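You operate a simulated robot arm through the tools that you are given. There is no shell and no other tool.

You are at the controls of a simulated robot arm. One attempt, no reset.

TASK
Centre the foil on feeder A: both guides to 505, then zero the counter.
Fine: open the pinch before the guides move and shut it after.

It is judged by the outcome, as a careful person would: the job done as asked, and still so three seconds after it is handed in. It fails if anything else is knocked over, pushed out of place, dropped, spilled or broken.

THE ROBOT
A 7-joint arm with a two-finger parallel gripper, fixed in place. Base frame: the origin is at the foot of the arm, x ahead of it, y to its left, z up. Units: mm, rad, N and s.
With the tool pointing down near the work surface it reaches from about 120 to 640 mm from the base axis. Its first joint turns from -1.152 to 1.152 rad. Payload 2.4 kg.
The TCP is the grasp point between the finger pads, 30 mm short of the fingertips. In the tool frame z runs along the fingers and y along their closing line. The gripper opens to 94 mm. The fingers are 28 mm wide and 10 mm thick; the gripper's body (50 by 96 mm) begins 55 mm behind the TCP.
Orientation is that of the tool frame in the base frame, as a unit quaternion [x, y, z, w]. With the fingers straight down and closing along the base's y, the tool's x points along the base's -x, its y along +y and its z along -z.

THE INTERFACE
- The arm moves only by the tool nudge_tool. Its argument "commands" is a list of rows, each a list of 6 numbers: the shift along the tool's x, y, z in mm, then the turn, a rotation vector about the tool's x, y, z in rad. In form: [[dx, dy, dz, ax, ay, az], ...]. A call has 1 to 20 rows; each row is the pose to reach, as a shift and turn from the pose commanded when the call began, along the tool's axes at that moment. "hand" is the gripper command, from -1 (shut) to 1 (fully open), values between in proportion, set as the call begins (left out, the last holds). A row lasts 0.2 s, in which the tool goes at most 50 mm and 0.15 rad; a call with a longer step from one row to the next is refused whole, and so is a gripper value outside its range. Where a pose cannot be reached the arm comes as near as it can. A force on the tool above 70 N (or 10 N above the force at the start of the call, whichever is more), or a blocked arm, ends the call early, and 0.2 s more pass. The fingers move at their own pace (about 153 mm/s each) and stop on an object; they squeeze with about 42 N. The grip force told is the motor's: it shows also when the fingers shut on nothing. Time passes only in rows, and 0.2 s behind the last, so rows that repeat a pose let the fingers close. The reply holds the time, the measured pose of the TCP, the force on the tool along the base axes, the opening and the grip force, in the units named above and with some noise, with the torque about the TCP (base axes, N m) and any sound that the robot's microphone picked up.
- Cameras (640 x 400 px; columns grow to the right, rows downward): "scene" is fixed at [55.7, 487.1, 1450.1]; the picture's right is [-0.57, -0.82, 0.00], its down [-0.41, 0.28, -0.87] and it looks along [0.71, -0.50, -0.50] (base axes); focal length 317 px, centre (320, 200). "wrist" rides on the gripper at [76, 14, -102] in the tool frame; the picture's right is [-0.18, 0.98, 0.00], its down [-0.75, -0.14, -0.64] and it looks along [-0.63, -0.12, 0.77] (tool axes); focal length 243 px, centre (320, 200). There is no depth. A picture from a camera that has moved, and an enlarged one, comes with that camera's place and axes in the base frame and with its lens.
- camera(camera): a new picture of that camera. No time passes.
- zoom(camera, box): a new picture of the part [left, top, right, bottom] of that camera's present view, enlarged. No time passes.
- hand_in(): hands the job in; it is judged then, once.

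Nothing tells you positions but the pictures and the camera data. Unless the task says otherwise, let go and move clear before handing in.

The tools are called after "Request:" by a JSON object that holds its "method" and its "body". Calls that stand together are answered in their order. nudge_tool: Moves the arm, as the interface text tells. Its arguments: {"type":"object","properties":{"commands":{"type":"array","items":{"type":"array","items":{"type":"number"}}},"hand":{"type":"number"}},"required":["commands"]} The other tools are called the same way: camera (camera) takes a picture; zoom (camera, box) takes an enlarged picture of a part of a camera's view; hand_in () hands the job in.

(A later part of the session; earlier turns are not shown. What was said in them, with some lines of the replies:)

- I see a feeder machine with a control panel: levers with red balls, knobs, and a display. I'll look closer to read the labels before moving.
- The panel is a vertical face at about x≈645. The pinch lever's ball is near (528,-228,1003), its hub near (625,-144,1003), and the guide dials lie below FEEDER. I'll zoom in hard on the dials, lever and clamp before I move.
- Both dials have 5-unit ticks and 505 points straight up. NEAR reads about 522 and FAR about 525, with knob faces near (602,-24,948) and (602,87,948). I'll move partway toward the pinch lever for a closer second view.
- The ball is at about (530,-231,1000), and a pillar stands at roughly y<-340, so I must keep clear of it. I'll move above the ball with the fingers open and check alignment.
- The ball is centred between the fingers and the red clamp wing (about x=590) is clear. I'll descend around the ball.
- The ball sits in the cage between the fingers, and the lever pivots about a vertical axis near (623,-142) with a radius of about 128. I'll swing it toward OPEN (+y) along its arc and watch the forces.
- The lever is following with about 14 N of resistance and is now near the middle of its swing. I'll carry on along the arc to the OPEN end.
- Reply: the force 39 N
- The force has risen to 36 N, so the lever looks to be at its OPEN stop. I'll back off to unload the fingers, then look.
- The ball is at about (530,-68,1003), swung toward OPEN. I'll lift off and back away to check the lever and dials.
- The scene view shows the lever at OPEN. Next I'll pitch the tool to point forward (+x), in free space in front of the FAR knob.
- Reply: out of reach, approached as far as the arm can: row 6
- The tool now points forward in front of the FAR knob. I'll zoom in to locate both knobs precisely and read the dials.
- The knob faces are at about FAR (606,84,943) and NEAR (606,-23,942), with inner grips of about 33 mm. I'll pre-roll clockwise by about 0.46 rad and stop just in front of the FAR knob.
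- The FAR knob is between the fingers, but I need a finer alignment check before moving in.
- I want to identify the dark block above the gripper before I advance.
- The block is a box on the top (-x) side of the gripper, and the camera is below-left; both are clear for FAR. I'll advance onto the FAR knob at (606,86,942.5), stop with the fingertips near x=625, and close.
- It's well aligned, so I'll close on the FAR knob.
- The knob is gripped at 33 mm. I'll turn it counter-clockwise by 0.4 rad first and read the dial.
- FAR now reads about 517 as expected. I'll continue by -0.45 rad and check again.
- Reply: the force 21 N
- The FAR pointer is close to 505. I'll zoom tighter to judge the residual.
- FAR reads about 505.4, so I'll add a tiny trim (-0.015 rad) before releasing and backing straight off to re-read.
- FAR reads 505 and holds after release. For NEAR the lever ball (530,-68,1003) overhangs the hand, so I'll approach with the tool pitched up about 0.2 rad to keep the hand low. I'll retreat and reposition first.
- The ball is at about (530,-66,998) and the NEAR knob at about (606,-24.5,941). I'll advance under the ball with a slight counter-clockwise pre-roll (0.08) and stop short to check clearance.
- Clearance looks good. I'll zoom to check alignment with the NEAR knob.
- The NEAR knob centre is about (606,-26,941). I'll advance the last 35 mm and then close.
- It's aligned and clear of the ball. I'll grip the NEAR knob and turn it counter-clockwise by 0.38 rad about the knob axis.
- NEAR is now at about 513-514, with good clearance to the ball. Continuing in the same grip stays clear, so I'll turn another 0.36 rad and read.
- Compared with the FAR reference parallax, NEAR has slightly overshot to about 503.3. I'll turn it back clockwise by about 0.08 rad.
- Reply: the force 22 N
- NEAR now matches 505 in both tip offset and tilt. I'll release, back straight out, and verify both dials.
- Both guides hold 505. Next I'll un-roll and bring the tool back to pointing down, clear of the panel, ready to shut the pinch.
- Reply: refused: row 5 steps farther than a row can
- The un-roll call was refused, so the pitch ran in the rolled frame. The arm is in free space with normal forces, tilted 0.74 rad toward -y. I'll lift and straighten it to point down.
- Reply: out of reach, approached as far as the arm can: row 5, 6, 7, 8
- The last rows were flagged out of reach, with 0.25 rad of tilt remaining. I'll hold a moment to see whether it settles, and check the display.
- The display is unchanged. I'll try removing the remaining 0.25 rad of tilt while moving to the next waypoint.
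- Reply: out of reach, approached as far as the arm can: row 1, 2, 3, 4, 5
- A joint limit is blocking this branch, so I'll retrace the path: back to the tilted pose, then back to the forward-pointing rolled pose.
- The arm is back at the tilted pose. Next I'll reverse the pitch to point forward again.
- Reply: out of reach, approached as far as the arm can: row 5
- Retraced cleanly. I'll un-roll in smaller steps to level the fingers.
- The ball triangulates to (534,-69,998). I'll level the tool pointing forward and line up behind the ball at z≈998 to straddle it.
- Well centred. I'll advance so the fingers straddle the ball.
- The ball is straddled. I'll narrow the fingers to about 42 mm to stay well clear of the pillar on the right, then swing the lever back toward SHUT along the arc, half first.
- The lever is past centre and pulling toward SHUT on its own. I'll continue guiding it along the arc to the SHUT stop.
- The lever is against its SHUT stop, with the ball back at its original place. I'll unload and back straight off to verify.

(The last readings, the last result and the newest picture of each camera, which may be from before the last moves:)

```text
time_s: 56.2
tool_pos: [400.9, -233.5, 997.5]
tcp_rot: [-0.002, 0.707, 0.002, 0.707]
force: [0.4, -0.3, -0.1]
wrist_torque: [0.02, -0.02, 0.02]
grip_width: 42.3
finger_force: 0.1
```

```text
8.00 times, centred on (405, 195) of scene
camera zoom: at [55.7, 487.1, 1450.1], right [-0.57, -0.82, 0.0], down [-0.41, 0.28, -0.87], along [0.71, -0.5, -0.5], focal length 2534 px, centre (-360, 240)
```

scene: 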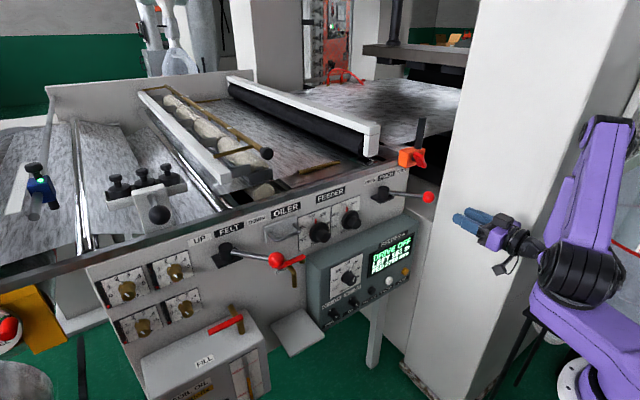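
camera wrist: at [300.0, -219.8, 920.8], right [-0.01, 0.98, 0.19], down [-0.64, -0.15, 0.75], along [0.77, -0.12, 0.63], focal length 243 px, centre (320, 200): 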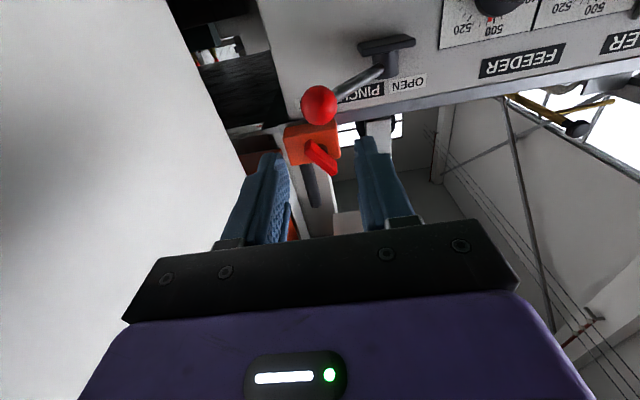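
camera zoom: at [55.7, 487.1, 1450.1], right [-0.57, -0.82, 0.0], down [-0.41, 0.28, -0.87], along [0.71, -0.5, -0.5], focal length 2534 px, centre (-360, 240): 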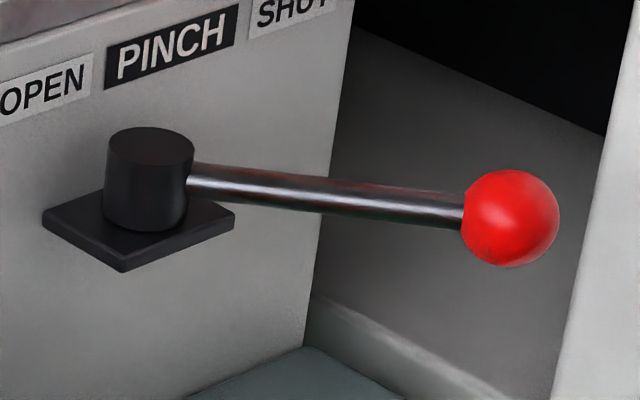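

The lever is identical to its original SHUT position. Next is the ZERO button, which I estimate at about (576,-245,678). I'll check the arm's surroundings before descending.

Request:
{"method": "zoom", "body": {"camera": "scene", "box": [440, 100, 640, 400]}}

Request:
{"method": "zoom", "body": {"camera": "scene", "box": [360, 220, 440, 300]}}

Request:
{"method": "zoom", "body": {"camera": "scene", "box": [260, 190, 380, 260]}}

```text
1.33 times, centred on (540, 250) of scene
camera zoom: at [55.7, 487.1, 1450.1], right [-0.57, -0.82, 0.0], down [-0.41, 0.28, -0.87], along [0.71, -0.5, -0.5], focal length 422 px, centre (27, 133)
```

zoom: 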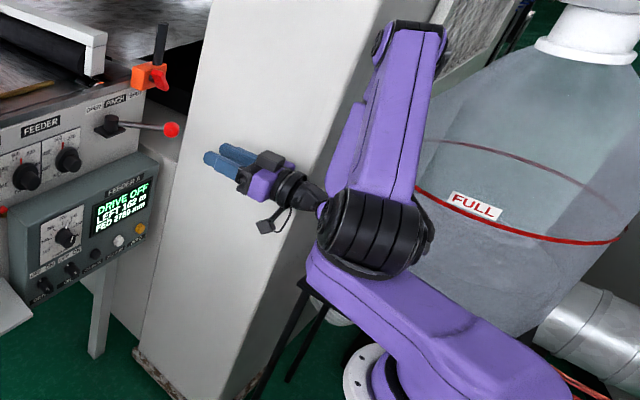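

```text
5.00 times, centred on (400, 260) of scene
camera zoom: at [55.7, 487.1, 1450.1], right [-0.57, -0.82, 0.0], down [-0.41, 0.28, -0.87], along [0.71, -0.5, -0.5], focal length 1584 px, centre (-80, -100)
```

zoom: 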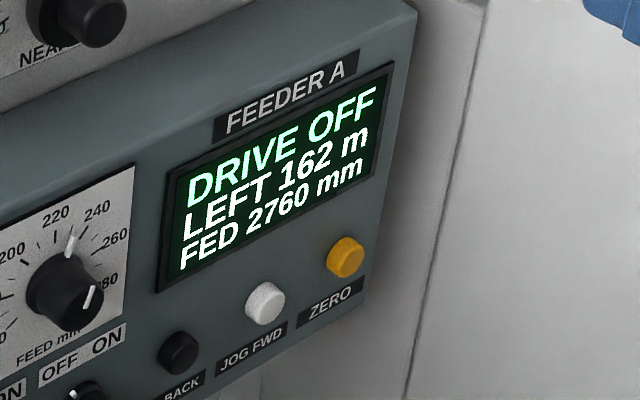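

```text
5.33 times, centred on (320, 225) of scene
camera zoom: at [55.7, 487.1, 1450.1], right [-0.57, -0.82, 0.0], down [-0.41, 0.28, -0.87], along [0.71, -0.5, -0.5], focal length 1690 px, centre (320, 67)
```

zoom: 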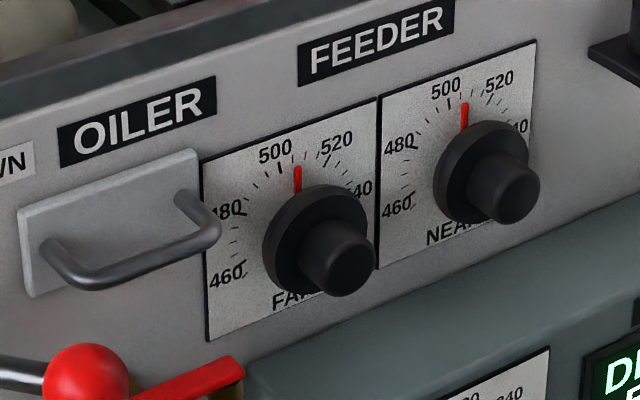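

The area is clear, and both dials still read 505 with the lever shut. I'll close the fingers and pitch them down about 0.6 rad, which keeps the elbow high, while moving in front of the ZERO button.

Request:
{"method": "nudge_tool", "body": {"commands": [[15, -1, 7, 0, 0.1, 0], [30, -2, 14, 0, 0.2, 0], [50, -3, 21, 0, 0.3, 0], [70, -4, 28, 0, 0.4, 0], [90, -6, 34, 0, 0.5, 0], [110, -8, 40, 0, 0.6, 0], [110, -8, 40, 0, 0.6, 0]], "hand": -1}}

Request:
{"method": "camera", "body": {"camera": "wrist"}}

Request:
{"method": "camera", "body": {"camera": "scene"}}

```text
time_s: 57.8
tool_pos: [442.1, -239.6, 887.9]
tcp_rot: [-0.001, 0.885, 0.001, 0.466]
force: [0.8, -0.4, -0.2]
wrist_torque: [-0.02, 0.01, 0.05]
grip_width: 0.0
finger_force: 32.7
```

```text
taken
camera wrist: at [314.8, -227.8, 882.3], right [0.1, 0.98, 0.15], down [-0.1, -0.14, 0.98], along [0.99, -0.11, 0.09], focal length 243 px, centre (320, 200)
```

wrist: 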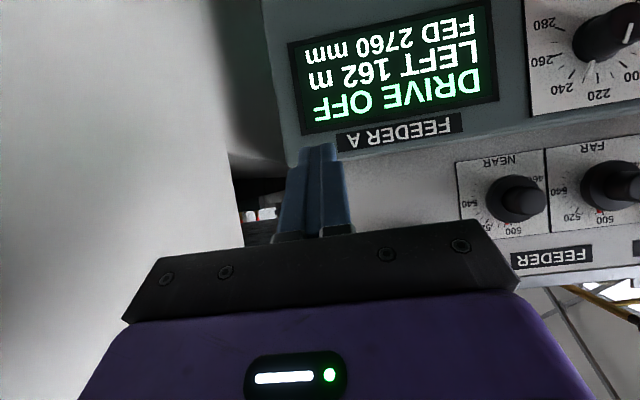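

```text
taken
```

scene: 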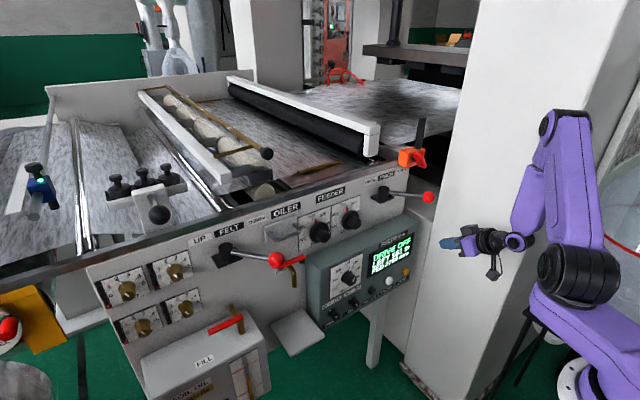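

The closed fingers are clear of everything. I'll descend to just in front of the ZERO button and look.

Request:
{"method": "nudge_tool", "body": {"commands": [[21, -1, 26, 0, 0, 0], [42, -2, 52, 0, 0, 0], [63, -3, 78, 0, 0, 0], [84, -4, 104, 0, 0, 0], [105, -5, 130, 0, 0, 0], [126, -5.4, 157, 0, 0, 0], [126, -5.4, 157, 0, 0, 0]], "hand": -1}}

Request:
{"method": "camera", "body": {"camera": "wrist"}}

Request:
{"method": "zoom", "body": {"camera": "scene", "box": [350, 210, 470, 310]}}

```text
time_s: 59.4
tool_pos: [499.3, -245.3, 694.5]
tcp_rot: [-0.002, 0.884, 0.002, 0.467]
force: [-0.7, -0.5, 0.6]
wrist_torque: [0.0, 0.02, 0.03]
grip_width: 0.0
finger_force: 33.1
```

```text
taken
camera wrist: at [372.8, -232.6, 689.8], right [0.1, 0.98, 0.15], down [-0.1, -0.14, 0.98], along [0.99, -0.11, 0.09], focal length 243 px, centre (320, 200)
```

wrist: 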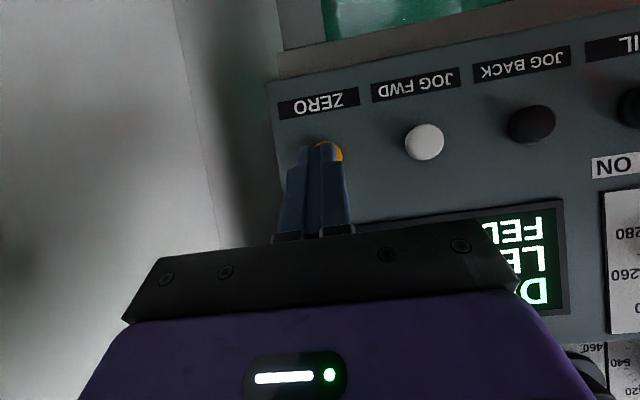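

```text
4.00 times, centred on (410, 260) of scene
camera zoom: at [55.7, 487.1, 1450.1], right [-0.57, -0.82, 0.0], down [-0.41, 0.28, -0.87], along [0.71, -0.5, -0.5], focal length 1267 px, centre (-40, -40)
```

zoom: 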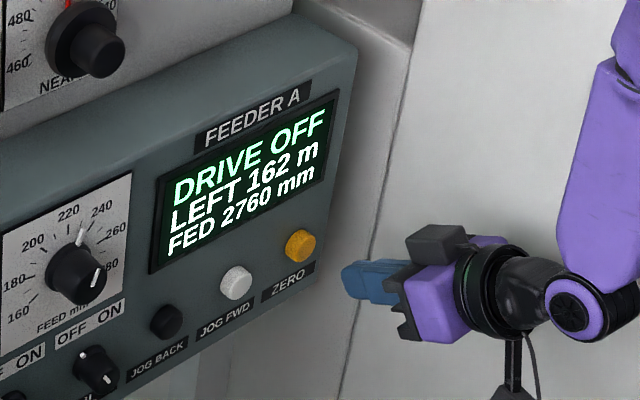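

The ZERO button is at about (574,-248,674), so the fingers need a small shift down and right. I'll move to a hover just short of contact.

Request:
{"method": "nudge_tool", "body": {"commands": [[-3, -1, 11, 0, 0, 0], [-6, -2, 22, 0, 0, 0], [-9.8, -2.7, 32.9, 0, 0, 0], [-9.8, -2.7, 32.9, 0, 0, 0]], "hand": -1}}

Request:
{"method": "zoom", "body": {"camera": "wrist", "box": [250, 80, 450, 220]}}

Request:
{"method": "zoom", "body": {"camera": "scene", "box": [380, 240, 440, 300]}}

```text
time_s: 60.4
tool_pos: [532.8, -247.2, 686.1]
tcp_rot: [-0.001, 0.884, 0.002, 0.467]
force: [0.3, -0.1, -0.1]
wrist_torque: [0.0, 0.0, 0.02]
grip_width: 0.0
finger_force: 32.9
```

```text
2.86 times, centred on (350, 150) of wrist
camera zoom: at [406.1, -235.5, 679.8], right [0.1, 0.98, 0.15], down [-0.1, -0.14, 0.98], along [0.99, -0.11, 0.09], focal length 693 px, centre (234, 343)
```

zoom: 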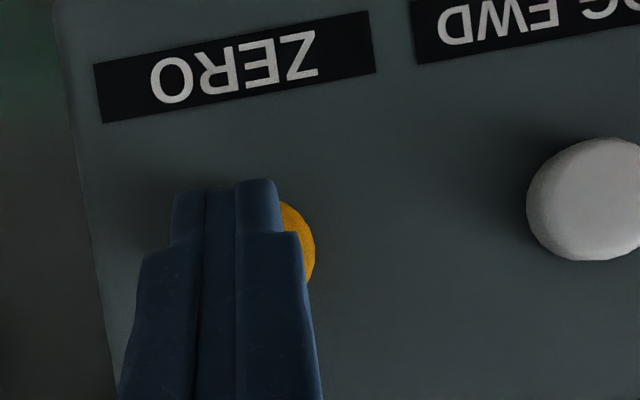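

```text
6.67 times, centred on (410, 270) of scene
camera zoom: at [55.7, 487.1, 1450.1], right [-0.57, -0.82, 0.0], down [-0.41, 0.28, -0.87], along [0.71, -0.5, -0.5], focal length 2112 px, centre (-280, -267)
```

zoom: 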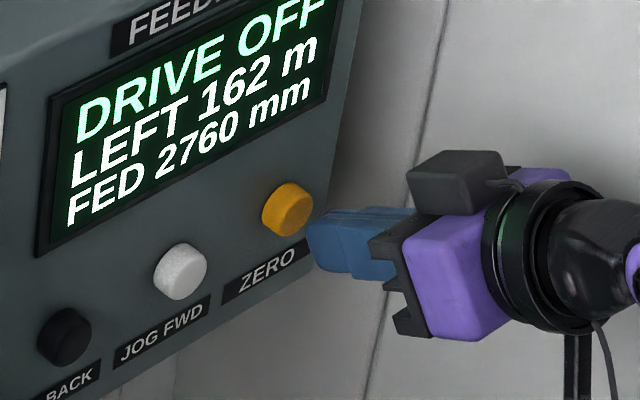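

The fingertips line up with the ZERO button. I'll press slowly along +x.

Request:
{"method": "nudge_tool", "body": {"commands": [[3.3, 0.5, 2.3, 0, 0, 0], [1.6, 0.5, 4.8, 0, 0, 0], [-0.1, 0.5, 7.3, 0, 0, 0], [-1.2, 0.5, 8.9, 0, 0, 0], [-2.3, 0.5, 10.5, 0, 0, 0], [-3.5, 0.5, 12.2, 0, 0, 0]], "hand": -1}}

Request:
{"method": "zoom", "body": {"camera": "scene", "box": [370, 220, 440, 300]}}

Request:
{"method": "zoom", "body": {"camera": "wrist", "box": [250, 80, 450, 220]}}

```text
time_s: 61.8
tool_pos: [544.6, -247.0, 681.5]
tcp_rot: [-0.001, 0.885, 0.002, 0.466]
force: [-3.9, 0.1, 0.9]
wrist_torque: [0.03, -0.04, 0.0]
grip_width: 0.1
finger_force: 33.0
heard: click
```

```text
5.00 times, centred on (405, 260) of scene
camera zoom: at [55.6, 487.1, 1450.1], right [-0.57, -0.82, 0.0], down [-0.41, 0.28, -0.87], along [0.71, -0.5, -0.5], focal length 1584 px, centre (-105, -100)
```

zoom: 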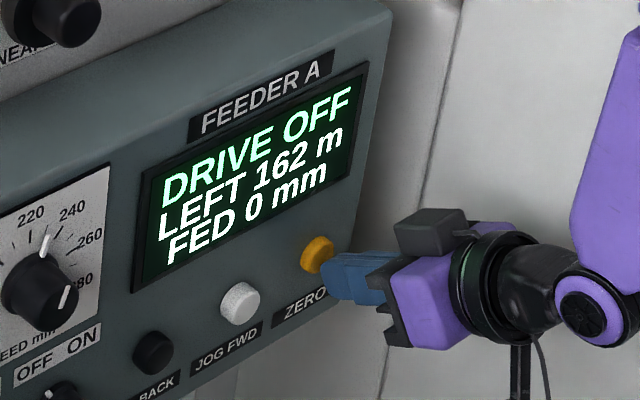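

```text
2.86 times, centred on (350, 150) of wrist
camera zoom: at [417.4, -234.8, 675.6], right [0.1, 0.98, 0.15], down [-0.1, -0.14, 0.98], along [0.99, -0.11, 0.09], focal length 693 px, centre (234, 343)
```

zoom: 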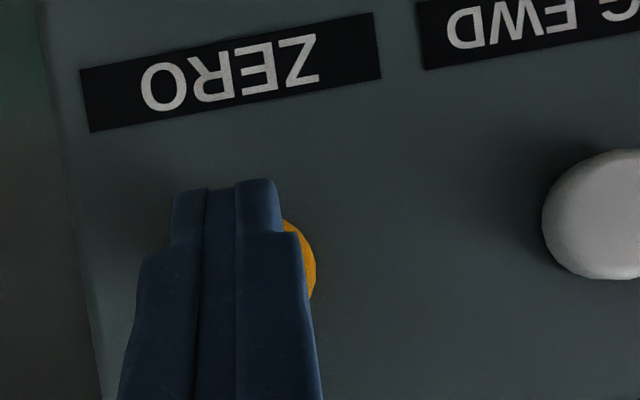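

There was a click and FED now reads 0 mm. I'll back straight off and up, then do a final check of everything.

Request:
{"method": "nudge_tool", "body": {"commands": [[11, 0, -16, 0, 0, 0], [28, 0, -41, 0, 0, 0], [50, 0, -74, 0, 0, 0], [72, 0, -107, 0, 0, 0], [50, 5, -130, 0, 0, 0], [30, 10, -150, 0, 0, 0], [10, 15, -165, 0, 0, 0], [10, 15, -165, 0, 0, 0]], "hand": -1}}

Request:
{"method": "camera", "body": {"camera": "scene"}}

Request:
{"method": "zoom", "body": {"camera": "scene", "box": [350, 170, 450, 290]}}

Request:
{"method": "zoom", "body": {"camera": "scene", "box": [296, 200, 368, 245]}}

Request:
{"method": "zoom", "body": {"camera": "scene", "box": [0, 60, 420, 320]}}

```text
time_s: 63.6
tool_pos: [403.5, -232.3, 767.4]
tcp_rot: [-0.001, 0.884, 0.001, 0.467]
force: [-0.1, 0.4, 0.4]
wrist_torque: [-0.04, 0.0, 0.01]
grip_width: 0.0
finger_force: 33.2
```

```text
taken
```

scene: 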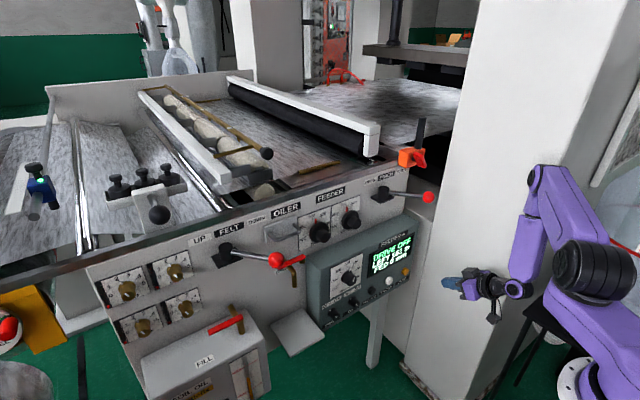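

```text
3.33 times, centred on (400, 230) of scene
camera zoom: at [55.7, 487.1, 1450.1], right [-0.57, -0.82, 0.0], down [-0.41, 0.28, -0.87], along [0.71, -0.5, -0.5], focal length 1056 px, centre (53, 100)
```

zoom: 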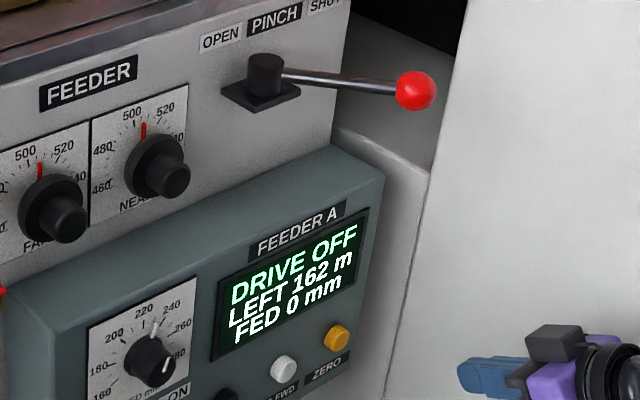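

```text
8.89 times, centred on (332, 222) of scene
camera zoom: at [55.7, 487.1, 1450.1], right [-0.57, -0.82, 0.0], down [-0.41, 0.28, -0.87], along [0.71, -0.5, -0.5], focal length 2816 px, centre (213, 0)
```

zoom: 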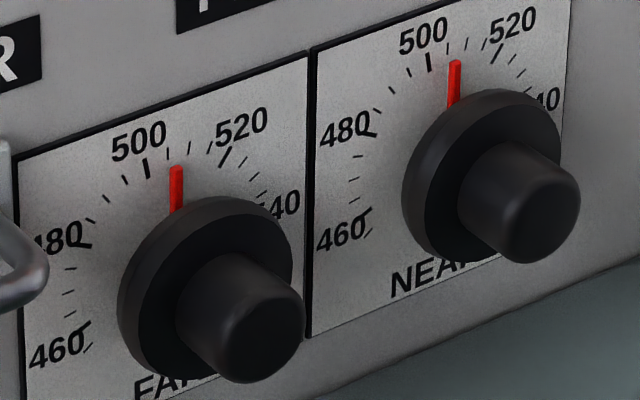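

```text
1.52 times, centred on (210, 190) of scene
camera zoom: at [55.7, 487.1, 1450.1], right [-0.57, -0.82, 0.0], down [-0.41, 0.28, -0.87], along [0.71, -0.5, -0.5], focal length 483 px, centre (488, 215)
```

zoom: 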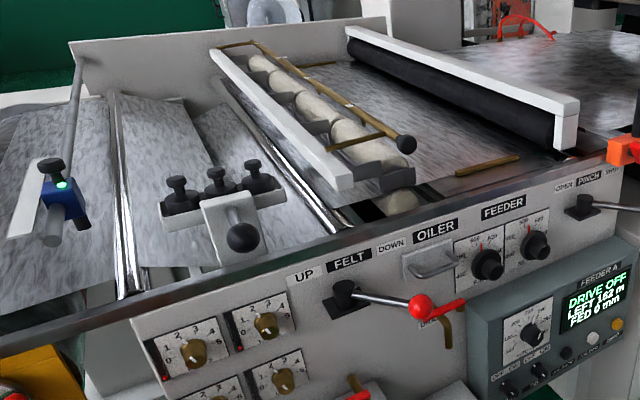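

All steps check out in the final views:
- **Guides:** both pointers stand vertical at 505.
- **Pinch:** the lever is back at SHUT.
- **Counter:** FED reads 0 mm with the drive still off.

The arm is clear of the machine and nothing else looks disturbed, so I'm handing in.

Request:
{"method": "hand_in", "body": {}}

```text
The job is handed in.
```

Feeder A is set as you asked, and I've handed the job in. I haven't had the verdict back.

- **Pinch:** I opened it before touching the guides and shut it after. The lever is back at its original SHUT position.
- **Guides:** FAR and NEAR both read 505. I overshot NEAR to about 503.3 and brought it back. I read both dials from the scene camera and judge them good to about half a unit.
- **Counter:** I zeroed it last, with the pinch shut. It now reads FED 0 mm, with DRIVE OFF and LEFT 162 m unchanged.

One arm movement was refused partway, and the next one ran with the tool tilted. I backed it out through free space with no contact. The arm is now clear of the machine, with its fingers closed and empty, and nothing else looks moved.
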